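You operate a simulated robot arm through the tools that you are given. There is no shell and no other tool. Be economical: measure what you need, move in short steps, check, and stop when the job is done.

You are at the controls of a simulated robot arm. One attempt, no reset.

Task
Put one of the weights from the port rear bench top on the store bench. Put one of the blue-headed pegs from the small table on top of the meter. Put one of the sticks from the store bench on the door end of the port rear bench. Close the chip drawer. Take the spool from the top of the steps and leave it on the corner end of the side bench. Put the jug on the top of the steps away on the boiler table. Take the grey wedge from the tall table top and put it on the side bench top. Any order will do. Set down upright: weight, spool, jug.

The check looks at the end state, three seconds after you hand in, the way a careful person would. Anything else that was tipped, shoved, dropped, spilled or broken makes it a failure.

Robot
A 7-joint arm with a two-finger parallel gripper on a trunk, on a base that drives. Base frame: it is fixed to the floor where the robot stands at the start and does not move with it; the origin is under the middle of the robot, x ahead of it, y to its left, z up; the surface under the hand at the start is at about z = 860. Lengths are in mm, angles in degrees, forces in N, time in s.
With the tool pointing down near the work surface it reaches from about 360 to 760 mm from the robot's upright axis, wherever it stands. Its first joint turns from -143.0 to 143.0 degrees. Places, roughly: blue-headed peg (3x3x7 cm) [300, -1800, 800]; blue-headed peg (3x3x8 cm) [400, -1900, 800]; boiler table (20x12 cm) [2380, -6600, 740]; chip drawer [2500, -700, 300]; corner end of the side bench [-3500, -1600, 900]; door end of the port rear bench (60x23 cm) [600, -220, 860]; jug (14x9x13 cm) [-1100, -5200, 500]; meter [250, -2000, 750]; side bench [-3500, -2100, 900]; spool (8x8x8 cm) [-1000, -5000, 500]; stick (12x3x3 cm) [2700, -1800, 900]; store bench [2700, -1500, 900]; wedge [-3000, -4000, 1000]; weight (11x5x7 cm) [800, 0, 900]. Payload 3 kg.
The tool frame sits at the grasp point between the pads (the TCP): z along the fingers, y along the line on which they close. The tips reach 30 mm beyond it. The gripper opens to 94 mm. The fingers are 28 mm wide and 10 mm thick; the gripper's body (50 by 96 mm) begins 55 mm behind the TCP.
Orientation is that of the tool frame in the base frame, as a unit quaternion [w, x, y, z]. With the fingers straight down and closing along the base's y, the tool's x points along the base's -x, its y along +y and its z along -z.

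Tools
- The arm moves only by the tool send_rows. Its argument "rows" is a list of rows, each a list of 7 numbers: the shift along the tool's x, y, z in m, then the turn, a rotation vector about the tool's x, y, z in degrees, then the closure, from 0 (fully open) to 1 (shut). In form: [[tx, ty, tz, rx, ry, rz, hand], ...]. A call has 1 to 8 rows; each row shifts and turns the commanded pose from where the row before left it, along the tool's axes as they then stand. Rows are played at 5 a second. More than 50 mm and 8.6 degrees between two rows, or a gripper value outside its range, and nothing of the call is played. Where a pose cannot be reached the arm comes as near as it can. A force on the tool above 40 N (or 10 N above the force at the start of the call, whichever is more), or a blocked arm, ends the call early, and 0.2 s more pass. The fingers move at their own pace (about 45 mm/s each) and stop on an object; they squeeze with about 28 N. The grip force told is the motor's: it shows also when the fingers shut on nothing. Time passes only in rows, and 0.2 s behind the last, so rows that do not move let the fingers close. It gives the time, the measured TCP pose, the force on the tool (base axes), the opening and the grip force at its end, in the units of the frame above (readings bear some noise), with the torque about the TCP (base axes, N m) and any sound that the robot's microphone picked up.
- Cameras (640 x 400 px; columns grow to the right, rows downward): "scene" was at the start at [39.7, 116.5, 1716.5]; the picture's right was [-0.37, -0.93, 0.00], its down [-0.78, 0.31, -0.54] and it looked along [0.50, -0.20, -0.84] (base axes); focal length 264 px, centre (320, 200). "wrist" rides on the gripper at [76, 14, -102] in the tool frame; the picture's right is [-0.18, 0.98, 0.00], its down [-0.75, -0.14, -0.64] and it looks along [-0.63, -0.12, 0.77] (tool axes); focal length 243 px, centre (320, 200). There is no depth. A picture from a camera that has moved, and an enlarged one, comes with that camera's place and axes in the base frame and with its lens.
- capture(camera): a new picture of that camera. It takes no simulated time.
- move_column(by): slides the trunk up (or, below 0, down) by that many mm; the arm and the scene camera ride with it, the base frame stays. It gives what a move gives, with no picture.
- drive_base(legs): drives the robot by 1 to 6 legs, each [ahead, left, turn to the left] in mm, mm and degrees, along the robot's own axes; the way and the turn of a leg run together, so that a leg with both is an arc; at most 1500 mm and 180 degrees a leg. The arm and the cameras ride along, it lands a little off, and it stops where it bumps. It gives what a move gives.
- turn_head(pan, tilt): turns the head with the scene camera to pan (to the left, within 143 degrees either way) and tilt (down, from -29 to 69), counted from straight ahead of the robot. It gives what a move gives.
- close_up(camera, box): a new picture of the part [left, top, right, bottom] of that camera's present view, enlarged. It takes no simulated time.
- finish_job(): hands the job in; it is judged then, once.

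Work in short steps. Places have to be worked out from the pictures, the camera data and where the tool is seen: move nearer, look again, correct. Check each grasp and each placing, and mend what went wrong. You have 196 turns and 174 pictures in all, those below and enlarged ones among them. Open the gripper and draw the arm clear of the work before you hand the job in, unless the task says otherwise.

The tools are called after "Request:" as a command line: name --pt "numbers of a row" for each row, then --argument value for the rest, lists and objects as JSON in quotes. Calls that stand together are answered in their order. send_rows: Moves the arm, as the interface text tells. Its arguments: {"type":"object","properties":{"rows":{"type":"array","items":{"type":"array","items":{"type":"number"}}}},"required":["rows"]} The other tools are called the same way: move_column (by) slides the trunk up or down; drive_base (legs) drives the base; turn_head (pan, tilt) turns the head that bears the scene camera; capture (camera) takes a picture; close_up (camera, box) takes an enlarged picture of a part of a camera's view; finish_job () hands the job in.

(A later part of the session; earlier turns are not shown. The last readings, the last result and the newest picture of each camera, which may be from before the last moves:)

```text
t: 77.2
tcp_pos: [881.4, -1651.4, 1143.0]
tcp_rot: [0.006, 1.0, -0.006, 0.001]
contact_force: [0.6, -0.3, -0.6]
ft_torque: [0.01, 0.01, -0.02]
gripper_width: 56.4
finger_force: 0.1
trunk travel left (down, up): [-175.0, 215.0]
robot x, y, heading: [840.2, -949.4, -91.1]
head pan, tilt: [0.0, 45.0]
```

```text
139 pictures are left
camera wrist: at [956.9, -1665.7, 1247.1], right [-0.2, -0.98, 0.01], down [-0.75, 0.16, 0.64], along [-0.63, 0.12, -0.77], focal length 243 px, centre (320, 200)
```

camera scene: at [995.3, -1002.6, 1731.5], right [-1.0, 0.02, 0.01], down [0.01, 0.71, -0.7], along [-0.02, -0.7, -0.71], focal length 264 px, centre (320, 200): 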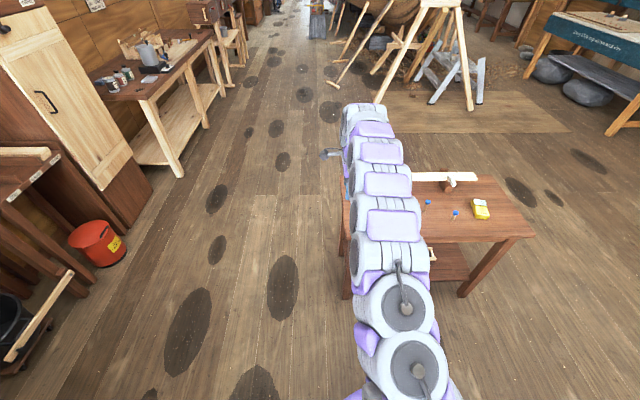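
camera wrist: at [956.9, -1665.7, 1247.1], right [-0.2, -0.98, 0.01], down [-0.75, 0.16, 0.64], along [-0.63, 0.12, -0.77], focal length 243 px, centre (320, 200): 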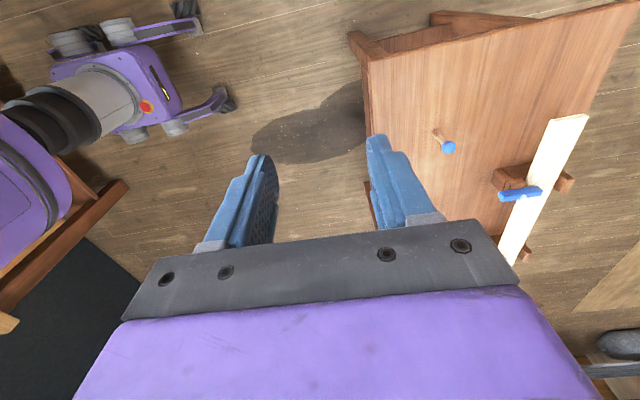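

I strafed the wrong way (heading −90). Strafe right ~500 so that I'm in front of the table.

Request:
drive_base --legs '[[0, -500, 1]]'

Request:
capture --camera "scene"

Request:
capture --camera "wrist"

```text
t: 80.2
tcp_pos: [396.5, -1646.0, 1144.0]
tcp_rot: [0.006, 1.0, 0.006, 0.0]
contact_force: [-0.3, -0.7, -0.2]
ft_torque: [0.0, 0.05, -0.02]
gripper_width: 56.5
finger_force: 0.1
trunk travel left (down, up): [-175.0, 215.0]
robot x, y, heading: [339.7, -937.8, -89.5]
head pan, tilt: [0.0, 45.0]
```

```text
138 pictures are left
camera scene: at [492.7, -995.0, 1731.4], right [-1.0, 0.0, 0.01], down [-0.01, 0.71, -0.7], along [0.0, -0.7, -0.71], focal length 264 px, centre (320, 200)
```

scene: 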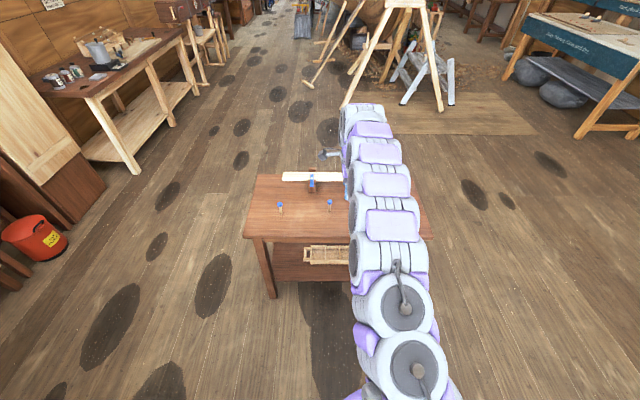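

```text
137 pictures are left
camera wrist: at [473.1, -1658.8, 1246.4], right [-0.17, -0.98, 0.01], down [-0.75, 0.14, 0.64], along [-0.63, 0.1, -0.77], focal length 243 px, centre (320, 200)
```

wrist: 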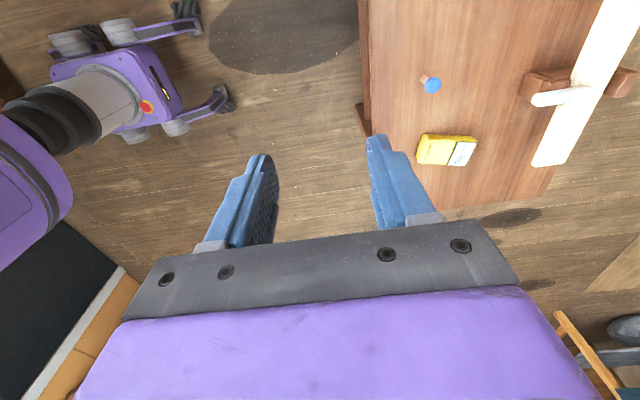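

Yellow meter at ≈(181,−1888); blue-headed peg nearest it at ≈(330,−1829); table edge y≈−1725. Drive ahead 270 mm and look closely.

Request:
drive_base --legs '[[270, 0, 0]]'

Request:
capture --camera "scene"

Request:
capture --camera "wrist"

```text
t: 82.1
tcp_pos: [385.4, -1910.3, 1145.2]
tcp_rot: [0.007, 1.0, 0.004, 0.004]
contact_force: [-1.0, 0.0, -0.5]
ft_torque: [0.03, -0.01, -0.02]
gripper_width: 56.3
finger_force: 0.0
trunk travel left (down, up): [-175.0, 215.0]
robot x, y, heading: [340.8, -1206.8, -89.7]
head pan, tilt: [0.0, 45.0]
```

```text
136 pictures are left
camera scene: at [480.3, -1262.2, 1732.4], right [-1.0, 0.0, 0.0], down [0.0, 0.71, -0.7], along [0.0, -0.7, -0.71], focal length 264 px, centre (320, 200)
```

scene: 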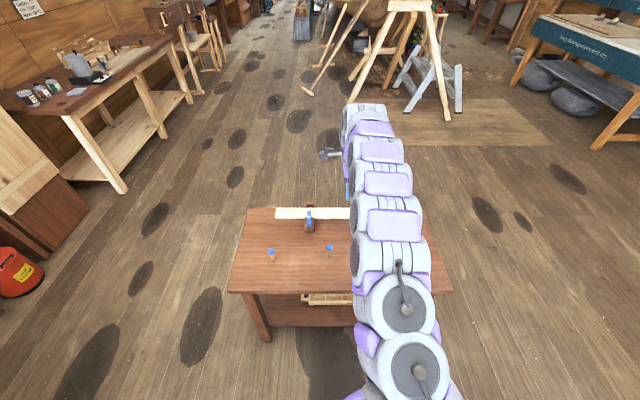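

```text
135 pictures are left
camera wrist: at [460.8, -1923.4, 1248.5], right [-0.18, -0.98, 0.01], down [-0.76, 0.14, 0.63], along [-0.63, 0.1, -0.77], focal length 243 px, centre (320, 200)
```

wrist: 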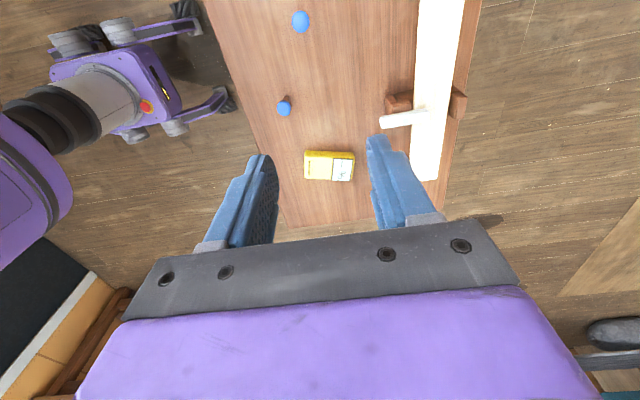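

Peg B head at ≈(330,−1843), meter ≈(171,−1902). Move above peg B and descend partway; also zoom on the meter.

Request:
close_up --camera "wrist" --box '[240, 0, 400, 240]'

Request:
send_rows --pt "-0.028 -0.034 0 0 0 0 0.3" --pt "-0.028 -0.034 0 0 0 0 0.3" --pt "0 0 0.05 0 0 0 0.3" --pt "0 0 0.05 0 0 0 0.3" --pt "0 0 0.05 0 0 0 0.3" --pt "0 0 0.05 0 0 0 0.3"

Request:
capture --camera "wrist"

```text
1.67 times, centred on (320, 120) of wrist
camera zoom: at [460.8, -1923.4, 1248.5], right [-0.18, -0.98, 0.01], down [-0.76, 0.14, 0.63], along [-0.63, 0.1, -0.77], focal length 404 px, centre (320, 333)
```

zoom: 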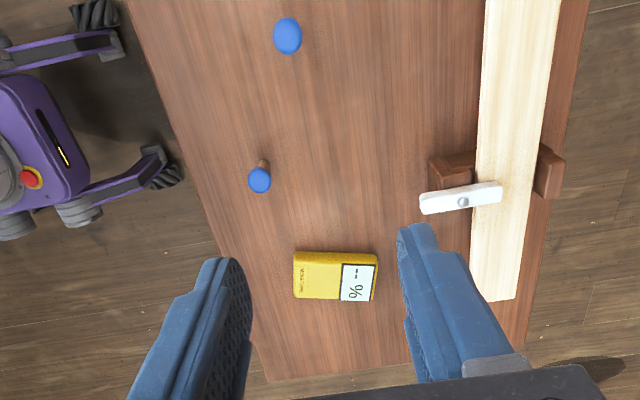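

```text
t: 83.5
tcp_pos: [332.0, -1844.7, 944.9]
tcp_rot: [0.009, 1.0, 0.004, 0.004]
contact_force: [-0.2, -0.1, -0.2]
ft_torque: [-0.02, -0.01, -0.01]
gripper_width: 65.6
finger_force: 0.0
trunk travel left (down, up): [-175.0, 215.0]
robot x, y, heading: [335.5, -1207.6, -89.9]
head pan, tilt: [0.0, 45.0]
```

```text
133 pictures are left
camera wrist: at [407.2, -1856.9, 1049.6], right [-0.18, -0.98, 0.02], down [-0.76, 0.15, 0.63], along [-0.63, 0.1, -0.77], focal length 243 px, centre (320, 200)
```

wrist: 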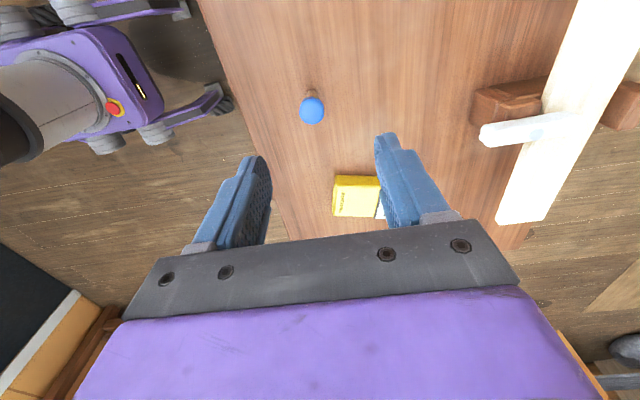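

Triangulated head at (320,−1837,791), table ≈730. Align and descend to grip the head.

Request:
send_rows --pt "-0.012 -0.008 0.04 0 0 0 0.3" --pt "0 0 0.04 0 0 0 0.3"

Request:
capture --camera "wrist"

```text
t: 84.1
tcp_pos: [319.4, -1835.5, 865.0]
tcp_rot: [0.009, 1.0, 0.004, 0.005]
contact_force: [-0.2, -0.1, 0.3]
ft_torque: [0.0, 0.0, -0.01]
gripper_width: 65.8
finger_force: 0.0
trunk travel left (down, up): [-175.0, 215.0]
robot x, y, heading: [340.2, -1204.0, -89.9]
head pan, tilt: [0.0, 45.0]
```

```text
132 pictures are left
camera wrist: at [395.1, -1848.2, 968.9], right [-0.18, -0.98, 0.01], down [-0.76, 0.14, 0.63], along [-0.63, 0.1, -0.77], focal length 243 px, centre (320, 200)
```

wrist: 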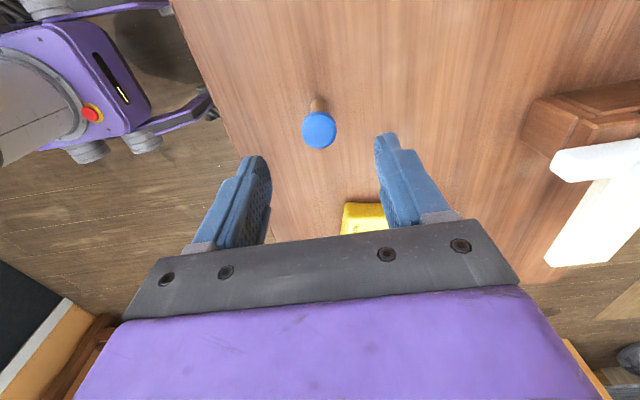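

Aligned. Descend to 788 and close.

Request:
send_rows --pt "0.001 0.001 0.04 0 0 0 0.3" --pt "0 0 0.036 0 0 0 0.3" --pt "0 0 0 0 0 0 1" --pt "0 0 0 0 0 0 1" --pt "0 0 0 0 0 0 1" --pt "0 0 0 0 0 0 1"

Request:
capture --camera "wrist"

```text
t: 85.5
tcp_pos: [321.3, -1839.4, 788.6]
tcp_rot: [0.008, 1.0, 0.005, 0.005]
contact_force: [0.5, -0.4, -0.2]
ft_torque: [0.03, 0.02, -0.02]
gripper_width: 23.6
finger_force: 27.8
trunk travel left (down, up): [-175.0, 215.0]
robot x, y, heading: [340.8, -1207.4, -89.9]
head pan, tilt: [0.0, 45.0]
```

```text
131 pictures are left
camera wrist: at [396.9, -1850.0, 893.0], right [-0.18, -0.98, 0.02], down [-0.76, 0.15, 0.63], along [-0.63, 0.1, -0.77], focal length 243 px, centre (320, 200)
```

wrist: 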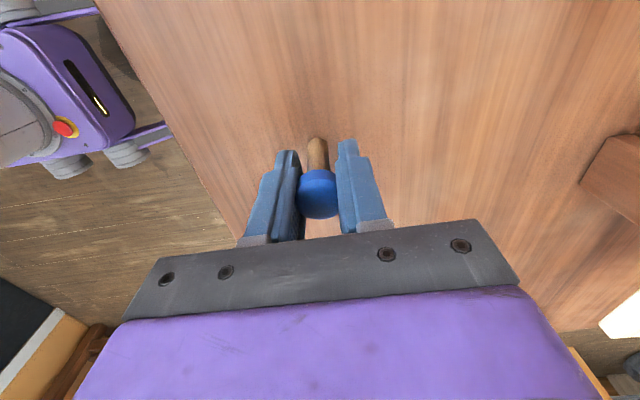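

Gripped (23.6 mm). Lift ~110 mm and move toward the meter.

Request:
send_rows --pt "0 0 -0.04 0 0 0 1" --pt "0 0 -0.04 0 0 0 1" --pt "0 0 -0.04 0 0 0 1" --pt "-0.04 0.02 0 0 0 0 1" --pt "-0.04 0.02 0 0 0 0 1" --pt "-0.04 0.02 0 0 0 0 1"

Request:
capture --camera "wrist"

```text
t: 86.9
tcp_pos: [195.6, -1898.3, 909.5]
tcp_rot: [0.009, 1.0, 0.005, 0.005]
contact_force: [1.3, 0.2, -0.3]
ft_torque: [-0.01, 0.01, -0.02]
gripper_width: 23.4
finger_force: 27.7
trunk travel left (down, up): [-175.0, 215.0]
robot x, y, heading: [338.2, -1204.9, -89.8]
head pan, tilt: [0.0, 45.0]
```

```text
130 pictures are left
camera wrist: at [271.8, -1910.3, 1013.6], right [-0.17, -0.98, 0.01], down [-0.76, 0.14, 0.63], along [-0.62, 0.1, -0.77], focal length 243 px, centre (320, 200)
```

wrist: 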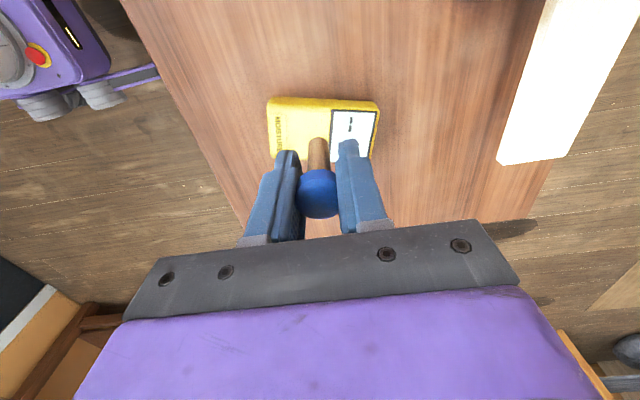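

Meter top centre ≈(165,−1897), top z≈760–770. Move over it and descend to ~845.

Request:
send_rows --pt "-0.031 -0.001 0 0 0 0 1" --pt "0 0 0.035 0 0 0 1" --pt "0 0 0.03 0 0 0 1"

Request:
capture --camera "wrist"

Request:
turn_head --pan -30 --tilt 50

Request:
capture --camera "scene"

```text
t: 87.7
tcp_pos: [167.2, -1898.8, 844.0]
tcp_rot: [0.009, 1.0, 0.003, 0.005]
contact_force: [-0.4, -0.3, 0.2]
ft_torque: [0.01, -0.02, -0.01]
gripper_width: 23.4
finger_force: 27.9
trunk travel left (down, up): [-175.0, 215.0]
robot x, y, heading: [339.2, -1202.2, -89.9]
head pan, tilt: [0.0, 45.0]
```

```text
129 pictures are left
camera wrist: at [243.6, -1910.4, 947.8], right [-0.18, -0.98, 0.02], down [-0.76, 0.15, 0.63], along [-0.63, 0.1, -0.77], focal length 243 px, centre (320, 200)
```

wrist: 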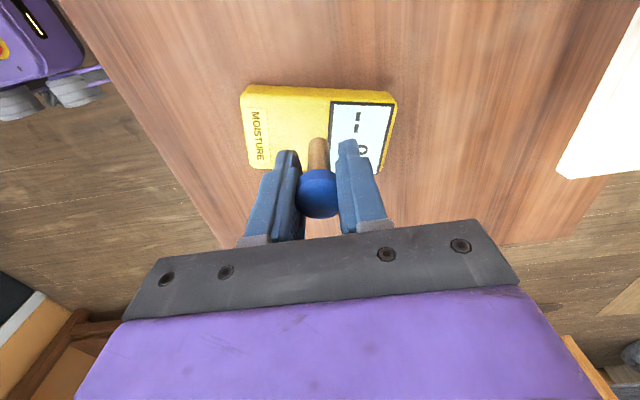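

```text
t: 88.6
tcp_pos: [169.0, -1898.9, 844.3]
tcp_rot: [0.009, 1.0, 0.005, 0.004]
contact_force: [0.7, 0.0, 0.1]
ft_torque: [0.02, 0.0, 0.02]
gripper_width: 23.8
finger_force: 28.0
trunk travel left (down, up): [-175.0, 215.0]
robot x, y, heading: [336.2, -1205.5, -89.8]
head pan, tilt: [-30.0, 50.0]
```

```text
128 pictures are left
camera scene: at [439.8, -1246.7, 1725.7], right [-0.87, 0.5, 0.0], down [0.38, 0.67, -0.64], along [-0.32, -0.56, -0.77], focal length 264 px, centre (320, 200)
```

scene: 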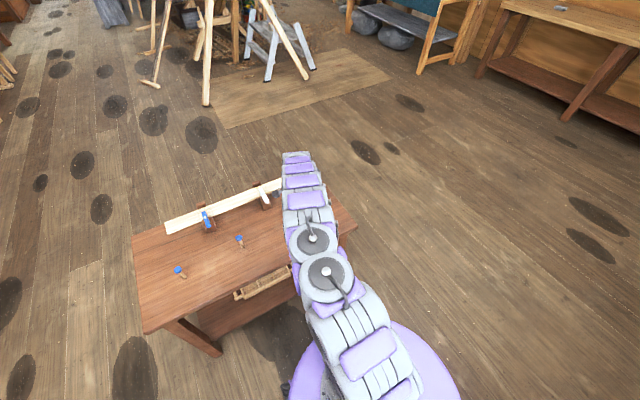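

Well centred. Descend in fine steps.

Request:
send_rows --pt "-0.004 0 0.006 0 0 0 1" --pt "0 0 0.005 0 0 0 1" --pt "0 0 0.004 0 0 0 1"

Request:
capture --camera "wrist"

```text
t: 89.4
tcp_pos: [165.4, -1900.2, 829.2]
tcp_rot: [0.008, 1.0, 0.005, 0.004]
contact_force: [0.2, -0.4, 0.2]
ft_torque: [0.0, -0.03, 0.0]
gripper_width: 23.8
finger_force: 28.2
trunk travel left (down, up): [-175.0, 215.0]
robot x, y, heading: [340.2, -1206.1, -89.9]
head pan, tilt: [-30.0, 50.0]
```

```text
127 pictures are left
camera wrist: at [241.2, -1911.5, 932.9], right [-0.18, -0.98, 0.01], down [-0.76, 0.14, 0.63], along [-0.62, 0.1, -0.77], focal length 243 px, centre (320, 200)
```

wrist: 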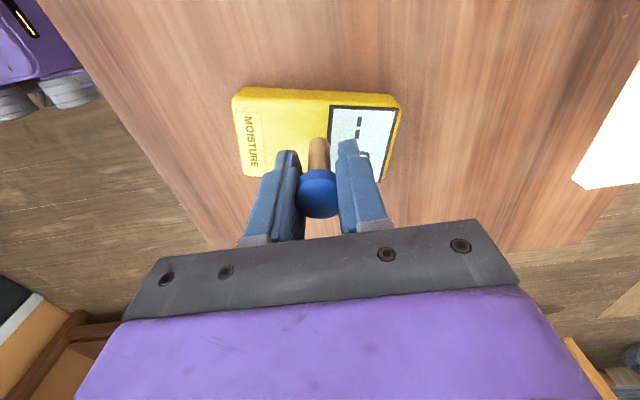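

Request:
send_rows --pt "0 0 0.004 0 0 0 1" --pt "0 0 0.003 0 0 0 1"

```text
t: 90.0
tcp_pos: [166.2, -1899.8, 821.4]
tcp_rot: [0.008, 1.0, 0.005, 0.005]
contact_force: [-0.5, 0.3, -0.5]
ft_torque: [0.0, 0.0, 0.0]
gripper_width: 23.7
finger_force: 27.7
trunk travel left (down, up): [-175.0, 215.0]
robot x, y, heading: [336.5, -1206.2, -89.5]
head pan, tilt: [-30.0, 50.0]
```

Still free; continue 3 mm steps.

Request:
send_rows --pt "0 0 0.003 0 0 0 1" --pt "0 0 0.002 0 0 0 1"

```text
t: 90.6
tcp_pos: [165.2, -1900.0, 819.3]
tcp_rot: [0.012, 1.0, 0.004, 0.003]
contact_force: [-0.6, 0.4, 23.8]
ft_torque: [0.07, 0.11, -0.02]
gripper_width: 23.9
finger_force: 27.6
trunk travel left (down, up): [-175.0, 215.0]
robot x, y, heading: [338.5, -1204.1, -89.8]
head pan, tilt: [-30.0, 50.0]
```

Contact at 819. Relieve pressure and open, then check before rising.

Request:
send_rows --pt "0 0 -0.002 0 0 0 1" --pt "0 0 0 0 0 0 0.7" --pt "0 0 0 0 0 0 0.4" --pt "0 0 0 0 0 0 0.2" --pt "0 0 0 0 0 0 0.2"

Request:
capture --camera "wrist"

```text
t: 91.8
tcp_pos: [166.1, -1899.4, 818.8]
tcp_rot: [0.009, 1.0, 0.004, 0.005]
contact_force: [-0.1, 0.1, 0.0]
ft_torque: [0.0, -0.01, -0.02]
gripper_width: 75.2
finger_force: 0.1
trunk travel left (down, up): [-175.0, 215.0]
robot x, y, heading: [336.3, -1206.7, -89.7]
head pan, tilt: [-30.0, 50.0]
```

```text
126 pictures are left
camera wrist: at [240.8, -1911.4, 922.5], right [-0.18, -0.98, 0.01], down [-0.76, 0.14, 0.63], along [-0.62, 0.1, -0.77], focal length 243 px, centre (320, 200)
```

wrist: 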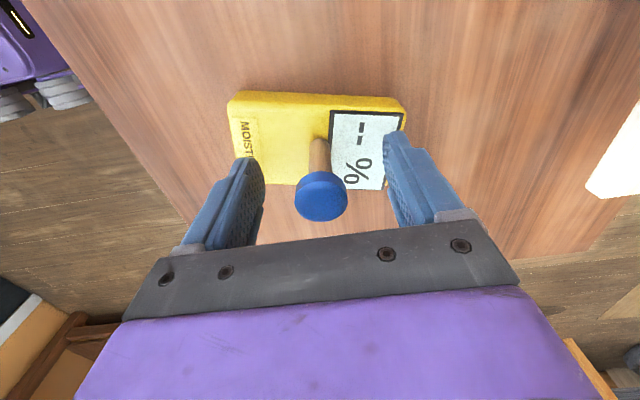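

The peg stands on the meter. Rise well clear.

Request:
send_rows --pt "0 0 -0.03 0 0 0 0.2" --pt "0 0 -0.05 0 0 0 0.2" --pt "0 0 -0.05 0 0 0 0.2" --pt "0 0 -0.05 0 0 0 0.2" --pt "0 0 -0.05 0 0 0 0.2" --pt "0 0 -0.05 0 0 0 0.2"

Request:
capture --camera "wrist"

```text
t: 93.2
tcp_pos: [160.5, -1894.4, 1099.8]
tcp_rot: [0.008, 1.0, 0.004, 0.004]
contact_force: [0.7, -0.9, 0.5]
ft_torque: [-0.01, -0.03, -0.04]
gripper_width: 75.1
finger_force: 0.1
trunk travel left (down, up): [-175.0, 215.0]
robot x, y, heading: [337.1, -1204.9, -89.8]
head pan, tilt: [-30.0, 50.0]
```

```text
125 pictures are left
camera wrist: at [236.9, -1905.3, 1203.9], right [-0.18, -0.98, 0.01], down [-0.76, 0.15, 0.63], along [-0.62, 0.1, -0.77], focal length 243 px, centre (320, 200)
```

wrist: 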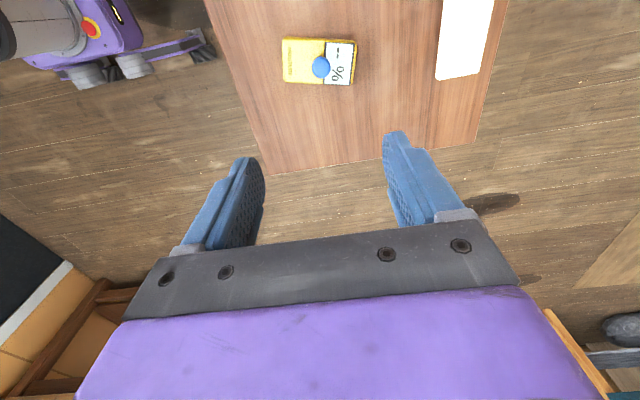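

Peg done. Now the chip drawer: turn to heading 0, and drive up to it.

Request:
drive_base --legs '[[0, 0, 90], [0, 440, 0], [1150, 0, 0]]'

Request:
turn_head --pan 5 --tilt 50

Request:
capture --camera "scene"

Request:
capture --camera "wrist"

```text
t: 105.1
tcp_pos: [2171.2, -935.2, 1098.0]
tcp_rot: [0.002, 0.701, 0.713, 0.008]
contact_force: [-0.3, -0.5, -0.9]
ft_torque: [-0.02, -0.01, 0.02]
gripper_width: 75.4
finger_force: 0.1
trunk travel left (down, up): [-175.0, 215.0]
robot x, y, heading: [1479.9, -764.6, 0.6]
head pan, tilt: [-30.0, 50.0]
```

```text
t: 106.1
tcp_pos: [2169.1, -938.2, 1100.8]
tcp_rot: [0.004, 0.701, 0.713, 0.01]
contact_force: [-0.4, 0.6, 0.1]
ft_torque: [0.0, 0.02, 0.01]
gripper_width: 75.2
finger_force: 0.0
trunk travel left (down, up): [-175.0, 215.0]
robot x, y, heading: [1477.0, -767.8, 0.7]
head pan, tilt: [5.0, 50.0]
```

```text
124 pictures are left
camera scene: at [1531.4, -619.4, 1725.6], right [0.1, -1.0, 0.0], down [-0.76, -0.07, -0.64], along [0.64, 0.06, -0.77], focal length 264 px, centre (320, 200)
```

scene: 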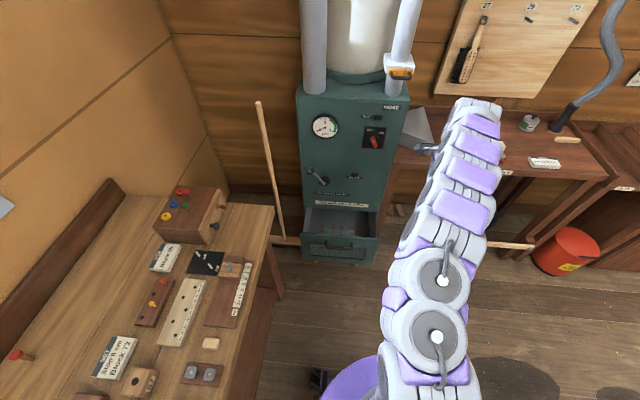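

```text
123 pictures are left
camera wrist: at [2179.8, -863.3, 1204.2], right [0.99, -0.17, 0.02], down [-0.14, -0.76, 0.63], along [-0.09, -0.63, -0.77], focal length 243 px, centre (320, 200)
```

wrist: 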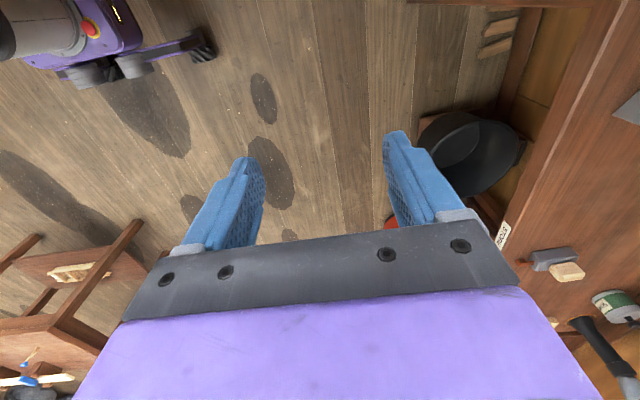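

Drawer front ≈ x 2310, z 200–440, y centre ≈ −660. Lower the trunk, close the fingers, tilt the tool ~56° forward.

Request:
move_column --by -170

Request:
send_rows --pt "0.03 0 0 -8 0 0 1" --pt "0.03 0 0 -8 0 0 1" --pt "0.03 0 0 -8 0 0 1" --pt "0.03 0 0 -8 0 0 1" --pt "0.03 0 0 -8 0 0 1" --pt "0.03 0 0 -8 0 0 1" --pt "0.03 0 0 -8 0 0 1" --pt "0.04 0 0 0 0 0 1"

```text
t: 108.0
tcp_pos: [2167.3, -938.3, 930.2]
tcp_rot: [0.004, 0.701, 0.713, 0.01]
contact_force: [-0.5, -1.3, 0.3]
ft_torque: [0.02, 0.0, 0.02]
gripper_width: 75.1
finger_force: 0.0
trunk travel left (down, up): [-5.0, 385.0]
robot x, y, heading: [1480.0, -768.6, 0.5]
head pan, tilt: [5.0, 50.0]
```

```text
t: 109.8
tcp_pos: [2163.6, -687.4, 932.4]
tcp_rot: [0.334, 0.617, 0.625, 0.342]
contact_force: [0.9, 0.5, 0.0]
ft_torque: [-0.01, -0.02, -0.01]
gripper_width: 0.0
finger_force: 28.3
trunk travel left (down, up): [-5.0, 385.0]
robot x, y, heading: [1481.3, -766.5, 0.7]
head pan, tilt: [5.0, 50.0]
```

Tilt good. Lower 400 mm.

Request:
send_rows --pt "0 -0.0435 0.024 0 0 0 1" --pt "0 -0.0435 0.024 0 0 0 1" --pt "0 -0.0435 0.024 0 0 0 1" --pt "0 -0.0435 0.024 0 0 0 1" --pt "0 -0.0435 0.024 0 0 0 1" --pt "0 -0.0435 0.024 0 0 0 1" --pt "0 -0.0435 0.024 0 0 0 1" --pt "0 -0.0435 0.024 0 0 0 1"

Request:
capture --camera "scene"

Request:
capture --camera "wrist"

```text
t: 111.6
tcp_pos: [2134.1, -683.3, 534.0]
tcp_rot: [0.332, 0.617, 0.625, 0.343]
contact_force: [-0.5, -0.1, 0.1]
ft_torque: [0.03, 0.01, -0.01]
gripper_width: 0.0
finger_force: 27.8
trunk travel left (down, up): [-5.0, 385.0]
robot x, y, heading: [1480.1, -768.5, 0.6]
head pan, tilt: [5.0, 50.0]
```

```text
122 pictures are left
camera scene: at [1530.5, -616.7, 1555.4], right [0.1, -1.0, 0.0], down [-0.76, -0.08, -0.64], along [0.64, 0.06, -0.77], focal length 264 px, centre (320, 200)
```

scene: 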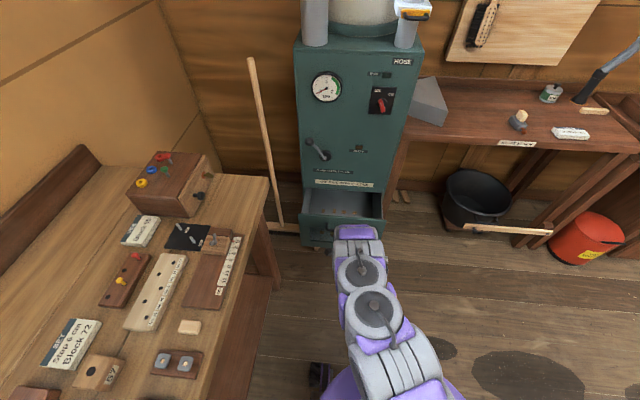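

```text
121 pictures are left
camera wrist: at [2055.7, -609.2, 603.0], right [0.54, -0.18, 0.82], down [-0.6, -0.77, 0.22], along [0.59, -0.62, -0.52], focal length 243 px, centre (320, 200)
```

wrist: 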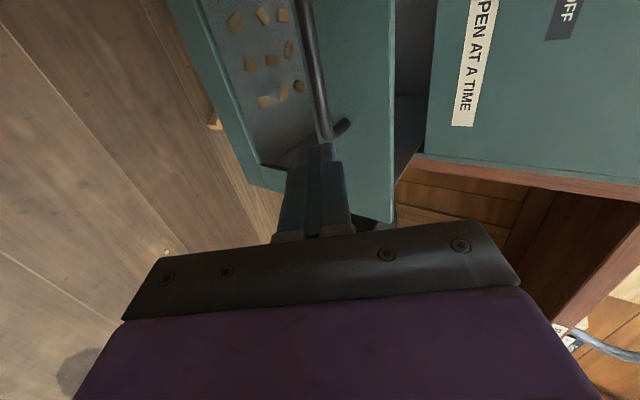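

The handle is at z≈430–450, y≈−660. Lower to push at handle height, then look.

Request:
send_rows --pt "0.009 -0.0328 0.021 0 0 0 1" --pt "0.009 -0.0328 0.021 0 0 0 1" --pt "0 0.0216 0.0336 0 0 0 1"

Request:
capture --camera "wrist"

Request:
close_up --camera "scene" --box '[250, 150, 450, 290]'

```text
t: 112.4
tcp_pos: [2166.5, -670.4, 486.7]
tcp_rot: [0.332, 0.618, 0.625, 0.343]
contact_force: [-0.5, -0.6, 0.3]
ft_torque: [0.02, -0.02, 0.0]
gripper_width: 0.0
finger_force: 27.9
out of reach, approached as far as the arm can: row 2, 3
trunk travel left (down, up): [-5.0, 385.0]
robot x, y, heading: [1480.4, -769.7, 0.4]
head pan, tilt: [5.0, 50.0]
```

```text
120 pictures are left
camera wrist: at [2087.9, -596.5, 554.9], right [0.54, -0.18, 0.82], down [-0.6, -0.77, 0.22], along [0.59, -0.62, -0.52], focal length 243 px, centre (320, 200)
```

wrist: 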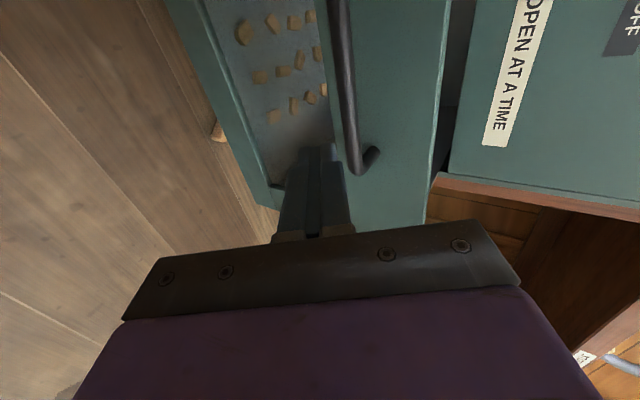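

```text
2.86 times, centred on (350, 220) of scene
camera zoom: at [1530.3, -618.9, 1555.6], right [0.1, -1.0, 0.0], down [-0.76, -0.08, -0.64], along [0.64, 0.06, -0.77], focal length 754 px, centre (234, 143)
```

zoom: 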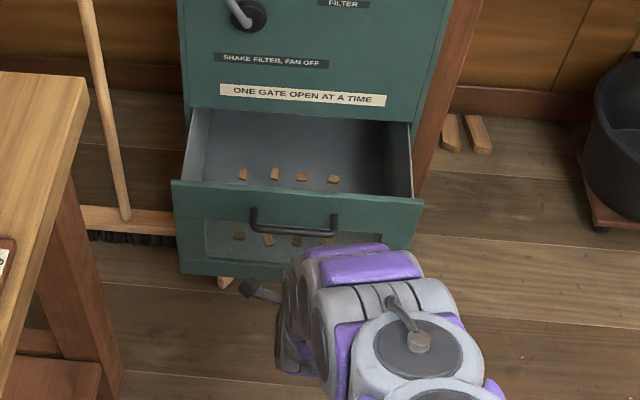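

Handle triangulated at (2255,−722 right end, z≈457). Retract the arm 150 mm to get inside reach, then drive the base forward.

Request:
send_rows --pt "0 -0.027 -0.042 0 0 0 1" --pt "0 -0.027 -0.042 0 0 0 1" --pt "0 -0.027 -0.042 0 0 0 1"

Request:
drive_base --legs '[[160, 0, 0]]'

Request:
capture --camera "wrist"

```text
t: 113.2
tcp_pos: [2017.4, -673.1, 486.0]
tcp_rot: [0.333, 0.616, 0.625, 0.343]
contact_force: [0.3, 0.7, -0.7]
ft_torque: [0.0, 0.0, -0.01]
gripper_width: 0.0
finger_force: 27.6
trunk travel left (down, up): [-5.0, 385.0]
robot x, y, heading: [1482.0, -769.6, 0.8]
head pan, tilt: [5.0, 50.0]
```

```text
t: 114.7
tcp_pos: [2182.3, -672.0, 486.2]
tcp_rot: [0.333, 0.617, 0.625, 0.343]
contact_force: [-0.4, 0.0, -0.8]
ft_torque: [0.02, -0.01, -0.04]
gripper_width: 0.1
finger_force: 28.3
trunk travel left (down, up): [-5.0, 385.0]
robot x, y, heading: [1647.7, -762.8, 0.7]
head pan, tilt: [5.0, 50.0]
```

```text
118 pictures are left
camera wrist: at [2102.9, -597.8, 554.7], right [0.54, -0.18, 0.82], down [-0.6, -0.77, 0.22], along [0.59, -0.62, -0.52], focal length 243 px, centre (320, 200)
```

wrist: 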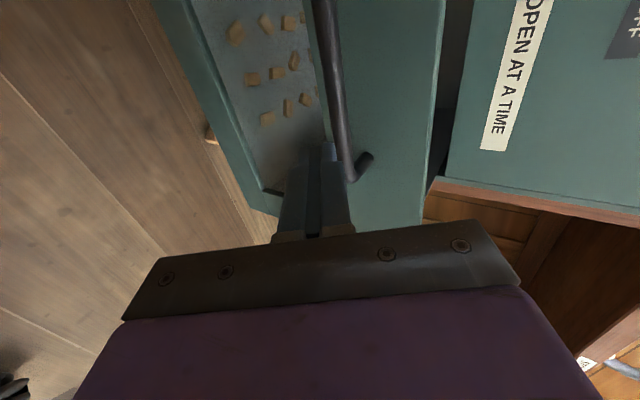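

Lower 13 mm and advance in steps, pushing the handle.

Request:
send_rows --pt "0.005 -0.011 0.007 0 0 0 1" --pt "0 0.0135 0.021 0 0 0 1" --pt "0 0.0135 0.021 0 0 0 1" --pt "0 0.0135 0.021 0 0 0 1" --pt "0 0.0135 0.021 0 0 0 1"

Request:
capture --camera "wrist"

```text
t: 115.9
tcp_pos: [2280.1, -665.9, 472.4]
tcp_rot: [0.333, 0.616, 0.625, 0.343]
contact_force: [-0.2, 0.2, -0.9]
ft_torque: [0.01, -0.04, -0.03]
gripper_width: 0.0
finger_force: 28.5
trunk travel left (down, up): [-5.0, 385.0]
robot x, y, heading: [1643.5, -764.0, 0.7]
head pan, tilt: [5.0, 50.0]
```

```text
117 pictures are left
camera wrist: at [2201.4, -591.7, 541.1], right [0.54, -0.18, 0.82], down [-0.6, -0.77, 0.23], along [0.59, -0.62, -0.52], focal length 243 px, centre (320, 200)
```

wrist: 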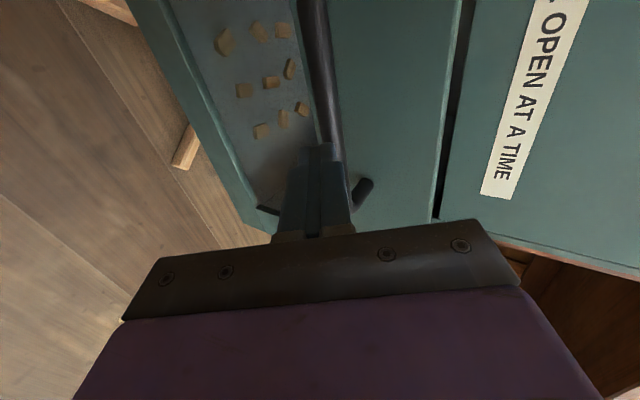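

The gap to the boiler face is narrowing — the drawer is moving freely. Keep pushing.

Request:
send_rows --pt "0 0.0135 0.021 0 0 0 1" --pt "0 0.0135 0.021 0 0 0 1" --pt "0 0.0135 0.021 0 0 0 1" --pt "0 0.0135 0.021 0 0 0 1"

Request:
capture --camera "wrist"

```text
t: 116.9
tcp_pos: [2357.3, -665.3, 493.8]
tcp_rot: [0.334, 0.617, 0.625, 0.344]
contact_force: [-0.7, -0.2, -0.2]
ft_torque: [0.01, 0.04, 0.0]
gripper_width: 0.1
finger_force: 27.8
out of reach, approached as far as the arm can: row 1, 2, 3, 4
trunk travel left (down, up): [-5.0, 385.0]
robot x, y, heading: [1649.5, -768.3, 0.5]
head pan, tilt: [5.0, 50.0]
```

```text
116 pictures are left
camera wrist: at [2278.3, -591.6, 562.8], right [0.54, -0.18, 0.82], down [-0.6, -0.77, 0.22], along [0.59, -0.62, -0.52], focal length 243 px, centre (320, 200)
```

wrist: 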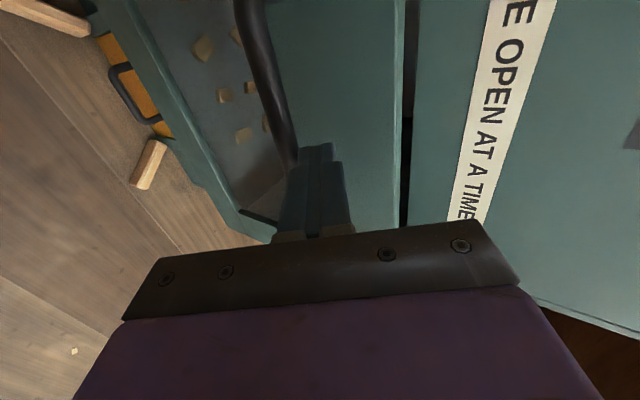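

Arm at reach limit. Retract 80 mm, drive the base 130 mm (pushing gently), then continue with the arm.

Request:
send_rows --pt "0 -0.03 -0.0282 0 0 0 1" --pt "0 -0.03 -0.0282 0 0 0 1"

Request:
drive_base --legs '[[110, 0, 0]]'

Request:
capture --camera "wrist"

```text
t: 117.5
tcp_pos: [2280.1, -668.1, 475.1]
tcp_rot: [0.334, 0.616, 0.625, 0.343]
contact_force: [-0.1, -0.5, -0.3]
ft_torque: [-0.02, -0.03, 0.01]
gripper_width: 0.2
finger_force: 28.1
trunk travel left (down, up): [-5.0, 385.0]
robot x, y, heading: [1645.2, -761.8, 0.6]
head pan, tilt: [5.0, 50.0]
```

```text
t: 118.7
tcp_pos: [2391.0, -666.6, 473.8]
tcp_rot: [0.334, 0.616, 0.625, 0.344]
contact_force: [0.1, -0.5, -0.2]
ft_torque: [0.02, 0.01, 0.0]
gripper_width: 0.0
finger_force: 28.3
trunk travel left (down, up): [-5.0, 385.0]
robot x, y, heading: [1758.8, -765.5, 0.9]
head pan, tilt: [5.0, 50.0]
```

```text
115 pictures are left
camera wrist: at [2311.4, -593.2, 542.5], right [0.54, -0.18, 0.82], down [-0.6, -0.77, 0.22], along [0.59, -0.62, -0.52], focal length 243 px, centre (320, 200)
```

wrist: 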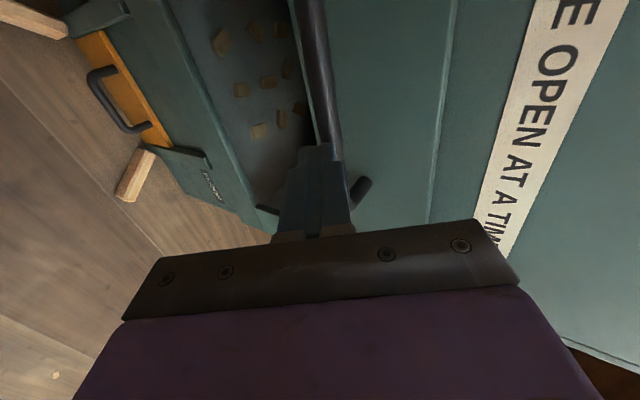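

Nearly flush. Push further in small steps until force builds.

Request:
send_rows --pt "0 0.0054 0.0084 0 0 0 1" --pt "0 0.0054 0.0084 0 0 0 1" --pt "0 0.0054 0.0084 0 0 0 1" --pt "0 0.0054 0.0084 0 0 0 1"

Request:
capture --camera "wrist"

```text
t: 119.1
tcp_pos: [2394.3, -667.5, 476.0]
tcp_rot: [0.333, 0.617, 0.625, 0.344]
contact_force: [-28.6, -0.3, 32.5]
ft_torque: [-0.41, -0.54, -0.42]
gripper_width: 0.0
finger_force: 28.0
trunk travel left (down, up): [-5.0, 385.0]
robot x, y, heading: [1753.6, -763.0, 0.7]
head pan, tilt: [5.0, 50.0]
stopped in row 2: the force on the tool passed its limit at 54 N (the readings are from after the stop); the commanded pose is now the measured one
```

```text
114 pictures are left
camera wrist: at [2314.6, -593.3, 544.7], right [0.54, -0.18, 0.82], down [-0.6, -0.77, 0.22], along [0.59, -0.62, -0.52], focal length 243 px, centre (320, 200)
```

wrist: 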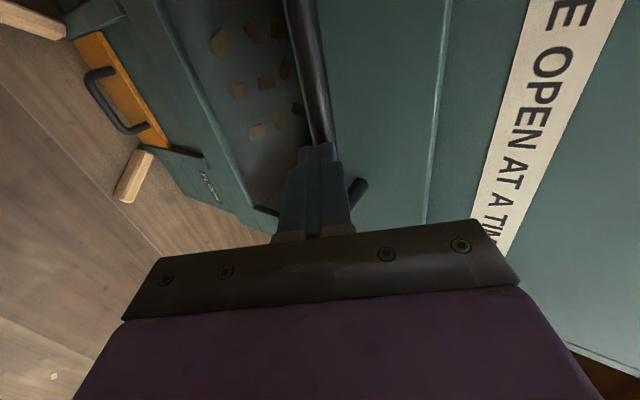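

Solid stop. Retract 150 mm and inspect from the head camera.

Request:
send_rows --pt "0 -0.027 -0.042 0 0 0 1" --pt "0 -0.027 -0.042 0 0 0 1" --pt "0 -0.027 -0.042 0 0 0 1"

Request:
drive_base --legs '[[-300, -50, 0]]'

Request:
close_up --camera "scene" --box '[250, 130, 450, 290]'

Request:
capture --camera "wrist"

```text
t: 119.9
tcp_pos: [2243.8, -669.8, 474.5]
tcp_rot: [0.332, 0.618, 0.626, 0.341]
contact_force: [-0.1, -0.5, 0.2]
ft_torque: [-0.02, -0.01, 0.0]
gripper_width: 0.2
finger_force: 28.3
trunk travel left (down, up): [-5.0, 385.0]
robot x, y, heading: [1754.0, -766.0, 0.7]
head pan, tilt: [5.0, 50.0]
```

```text
t: 122.0
tcp_pos: [1946.0, -725.1, 474.6]
tcp_rot: [0.332, 0.619, 0.625, 0.341]
contact_force: [0.2, -1.0, 0.1]
ft_torque: [-0.01, -0.04, -0.03]
gripper_width: 0.0
finger_force: 28.1
trunk travel left (down, up): [-5.0, 385.0]
robot x, y, heading: [1451.9, -818.1, 0.1]
head pan, tilt: [5.0, 50.0]
```

```text
2.50 times, centred on (350, 210) of scene
camera zoom: at [1506.2, -665.4, 1555.4], right [0.09, -1.0, 0.0], down [-0.76, -0.07, -0.64], along [0.64, 0.06, -0.77], focal length 660 px, centre (245, 175)
```

zoom: 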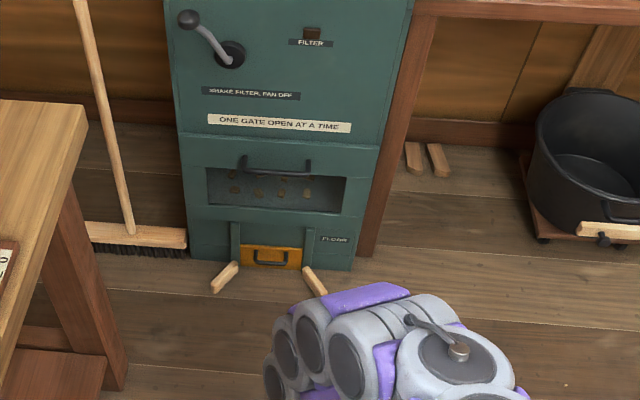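

```text
112 pictures are left
camera wrist: at [1866.9, -650.6, 544.5], right [0.54, -0.18, 0.82], down [-0.61, -0.76, 0.23], along [0.58, -0.62, -0.52], focal length 243 px, centre (320, 200)
```

wrist: 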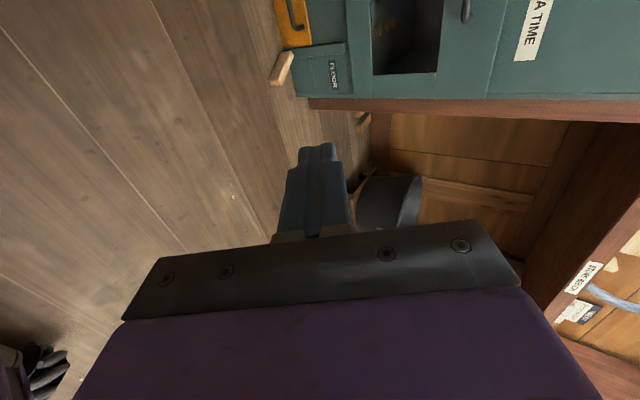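

Drawer is closed flush. Raise the arm back to carry posture.

Request:
send_rows --pt "0 0.042 -0.027 0 0 0 0.2" --pt "0 0.042 -0.027 0 0 0 0.2" --pt "0 0.042 -0.027 0 0 0 0.2" --pt "0 0.042 -0.027 0 0 0 0.2" --pt "0 0.042 -0.027 0 0 0 0.2" --pt "0 0.042 -0.027 0 0 0 0.2" --pt "0 0.042 -0.027 0 0 0 0.2" --pt "0 0.042 -0.027 0 0 0 0.2"

Request:
send_rows --pt "0 0 0 8 0 0 0" --pt "0 0 0 8 0 0 0" --pt "0 0 0 8 0 0 0" --pt "0 0 0 8 0 0 0" --pt "0 0 0 8 0 0 0" --pt "0 0 0 8 0 0 0" --pt "0 0 0 8 0 0 0"

Request:
move_column --by 200

Request:
turn_head --pan -100 --tilt 15

Request:
capture --camera "scene"

```text
t: 123.8
tcp_pos: [1974.2, -713.4, 741.2]
tcp_rot: [0.332, 0.621, 0.623, 0.341]
contact_force: [0.5, 0.2, 0.6]
ft_torque: [0.0, 0.0, 0.03]
gripper_width: 75.2
finger_force: 0.1
out of reach, approached as far as the arm can: row 5, 6, 7, 8
trunk travel left (down, up): [-5.0, 385.0]
robot x, y, heading: [1455.6, -818.3, 0.3]
head pan, tilt: [5.0, 50.0]
```

```text
t: 125.4
tcp_pos: [1974.7, -709.7, 741.6]
tcp_rot: [0.002, 0.702, 0.712, 0.008]
contact_force: [0.1, 0.5, 0.5]
ft_torque: [-0.03, 0.01, 0.03]
gripper_width: 94.0
finger_force: 0.0
trunk travel left (down, up): [-5.0, 385.0]
robot x, y, heading: [1453.9, -816.2, 0.4]
head pan, tilt: [5.0, 50.0]
```

```text
t: 127.6
tcp_pos: [1974.1, -708.3, 942.4]
tcp_rot: [0.002, 0.703, 0.711, 0.008]
contact_force: [0.2, -0.1, 0.2]
ft_torque: [0.06, 0.01, 0.03]
gripper_width: 94.1
finger_force: 0.1
trunk travel left (down, up): [-205.0, 185.0]
robot x, y, heading: [1451.6, -816.1, -0.0]
head pan, tilt: [5.0, 50.0]
```

```text
t: 129.4
tcp_pos: [1974.1, -709.2, 942.6]
tcp_rot: [0.003, 0.704, 0.71, 0.008]
contact_force: [0.3, -0.4, 0.3]
ft_torque: [-0.01, 0.0, 0.01]
gripper_width: 94.0
finger_force: 0.1
trunk travel left (down, up): [-205.0, 185.0]
robot x, y, heading: [1455.3, -814.6, 0.1]
head pan, tilt: [-100.0, 15.0]
```

```text
111 pictures are left
camera scene: at [1414.8, -765.1, 1809.5], right [-0.99, 0.17, 0.0], down [0.04, 0.25, -0.97], along [-0.16, -0.95, -0.26], focal length 264 px, centre (320, 200)
```

scene: 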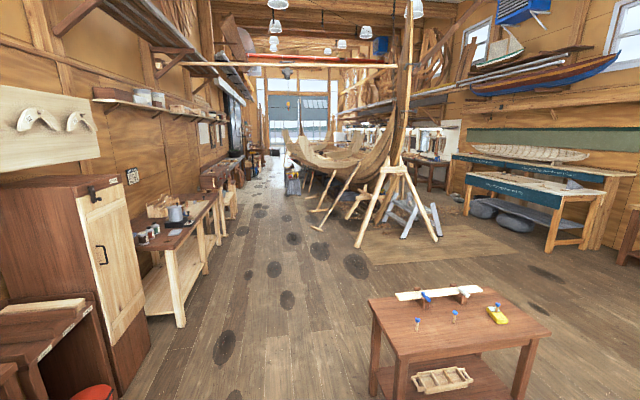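

Zoom on the steps beside the A-frame.

Request:
close_up --camera "scene" --box '[300, 120, 500, 260]'

Request:
close_up --camera "scene" --box '[460, 120, 640, 260]'

```text
2.86 times, centred on (400, 190) of scene
camera zoom: at [1414.8, -765.1, 1809.5], right [-0.99, 0.17, 0.0], down [0.04, 0.25, -0.97], along [-0.16, -0.95, -0.26], focal length 754 px, centre (91, 229)
```

zoom: 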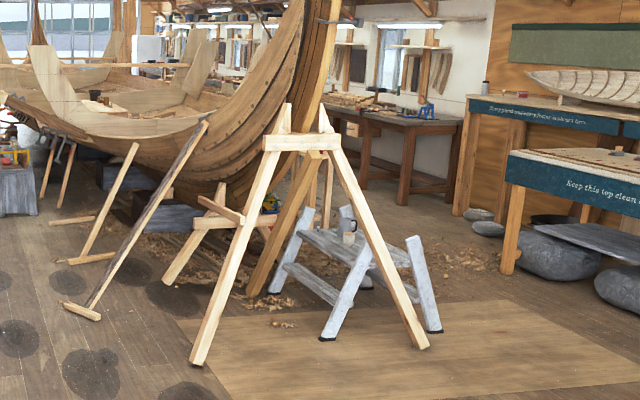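

```text
2.86 times, centred on (550, 190) of scene
camera zoom: at [1414.8, -765.1, 1809.5], right [-0.99, 0.17, 0.0], down [0.04, 0.25, -0.97], along [-0.16, -0.95, -0.26], focal length 754 px, centre (-337, 229)
```

zoom: 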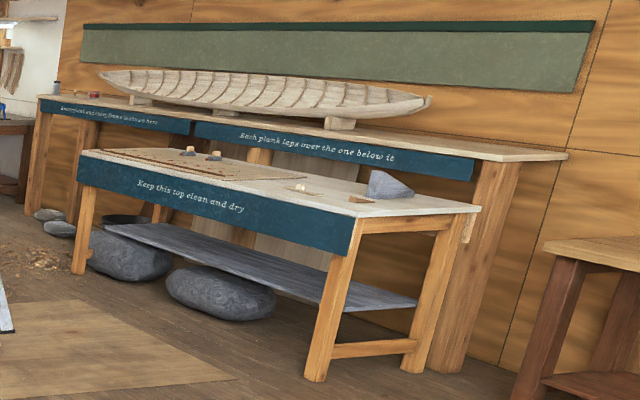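

Steps lie at about x −690…−1357, y −4630…−5450, best reached from the −x side. Raise the arm, back up along y≈−815, then strafe right.

Request:
send_rows --pt "0 0 -0.05 0 0 0 0" --pt "0 0 -0.05 0 0 0 0" --pt "0 0 -0.05 0 0 0 0"

Request:
drive_base --legs '[[-1500, 0, 0], [-1500, 0, 0], [-350, 0, 0], [0, -1500, 0]]'

Request:
turn_head --pan -75 --tilt 20

Request:
capture --camera "scene"

Request:
turn_head --pan -140 --tilt 20

Request:
capture --camera "scene"

```text
t: 130.2
tcp_pos: [1971.5, -712.8, 1093.4]
tcp_rot: [0.003, 0.704, 0.711, 0.008]
contact_force: [1.3, -0.2, 0.5]
ft_torque: [-0.03, 0.0, -0.03]
gripper_width: 93.8
finger_force: 0.1
trunk travel left (down, up): [-205.0, 185.0]
robot x, y, heading: [1461.9, -813.0, 0.1]
head pan, tilt: [-100.0, 15.0]
```

```text
t: 153.4
tcp_pos: [-1335.1, -2191.2, 1093.2]
tcp_rot: [0.002, 0.7, 0.714, 0.008]
contact_force: [0.1, 0.1, -0.4]
ft_torque: [-0.02, -0.03, -0.02]
gripper_width: 94.0
finger_force: 0.0
trunk travel left (down, up): [-205.0, 185.0]
robot x, y, heading: [-1848.9, -2300.1, 0.8]
head pan, tilt: [-100.0, 15.0]
```

```text
t: 154.3
tcp_pos: [-1337.4, -2191.2, 1093.3]
tcp_rot: [0.003, 0.7, 0.714, 0.01]
contact_force: [-0.1, -0.4, 0.0]
ft_torque: [0.02, 0.02, 0.04]
gripper_width: 93.8
finger_force: 0.1
trunk travel left (down, up): [-205.0, 185.0]
robot x, y, heading: [-1854.8, -2300.0, 0.7]
head pan, tilt: [-75.0, 20.0]
```

```text
108 pictures are left
camera scene: at [-1853.8, -2248.4, 1801.3], right [-0.96, -0.27, 0.0], down [-0.09, 0.33, -0.94], along [0.25, -0.91, -0.34], focal length 264 px, centre (320, 200)
```

scene: 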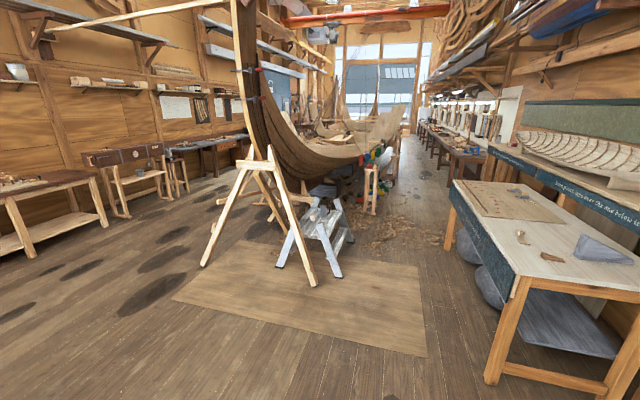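

```text
t: 155.6
tcp_pos: [-1337.1, -2191.6, 1094.3]
tcp_rot: [0.004, 0.7, 0.714, 0.009]
contact_force: [0.4, -0.2, -0.3]
ft_torque: [-0.04, 0.01, 0.03]
gripper_width: 94.2
finger_force: 0.0
trunk travel left (down, up): [-205.0, 185.0]
robot x, y, heading: [-1854.8, -2297.8, 0.7]
head pan, tilt: [-140.0, 20.0]
```

```text
107 pictures are left
camera scene: at [-1949.6, -2219.4, 1801.5], right [-0.65, 0.76, 0.0], down [0.26, 0.22, -0.94], along [-0.71, -0.61, -0.34], focal length 264 px, centre (320, 200)
```

scene: 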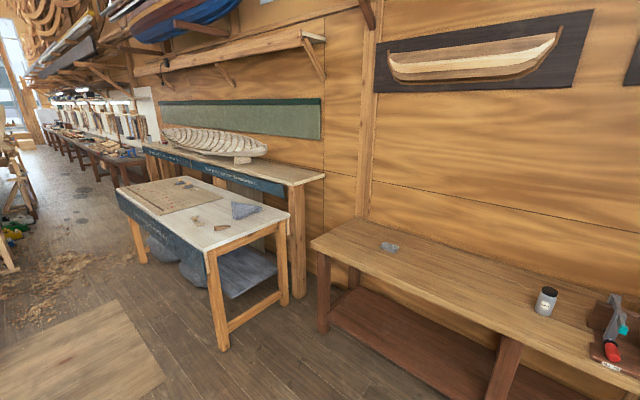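

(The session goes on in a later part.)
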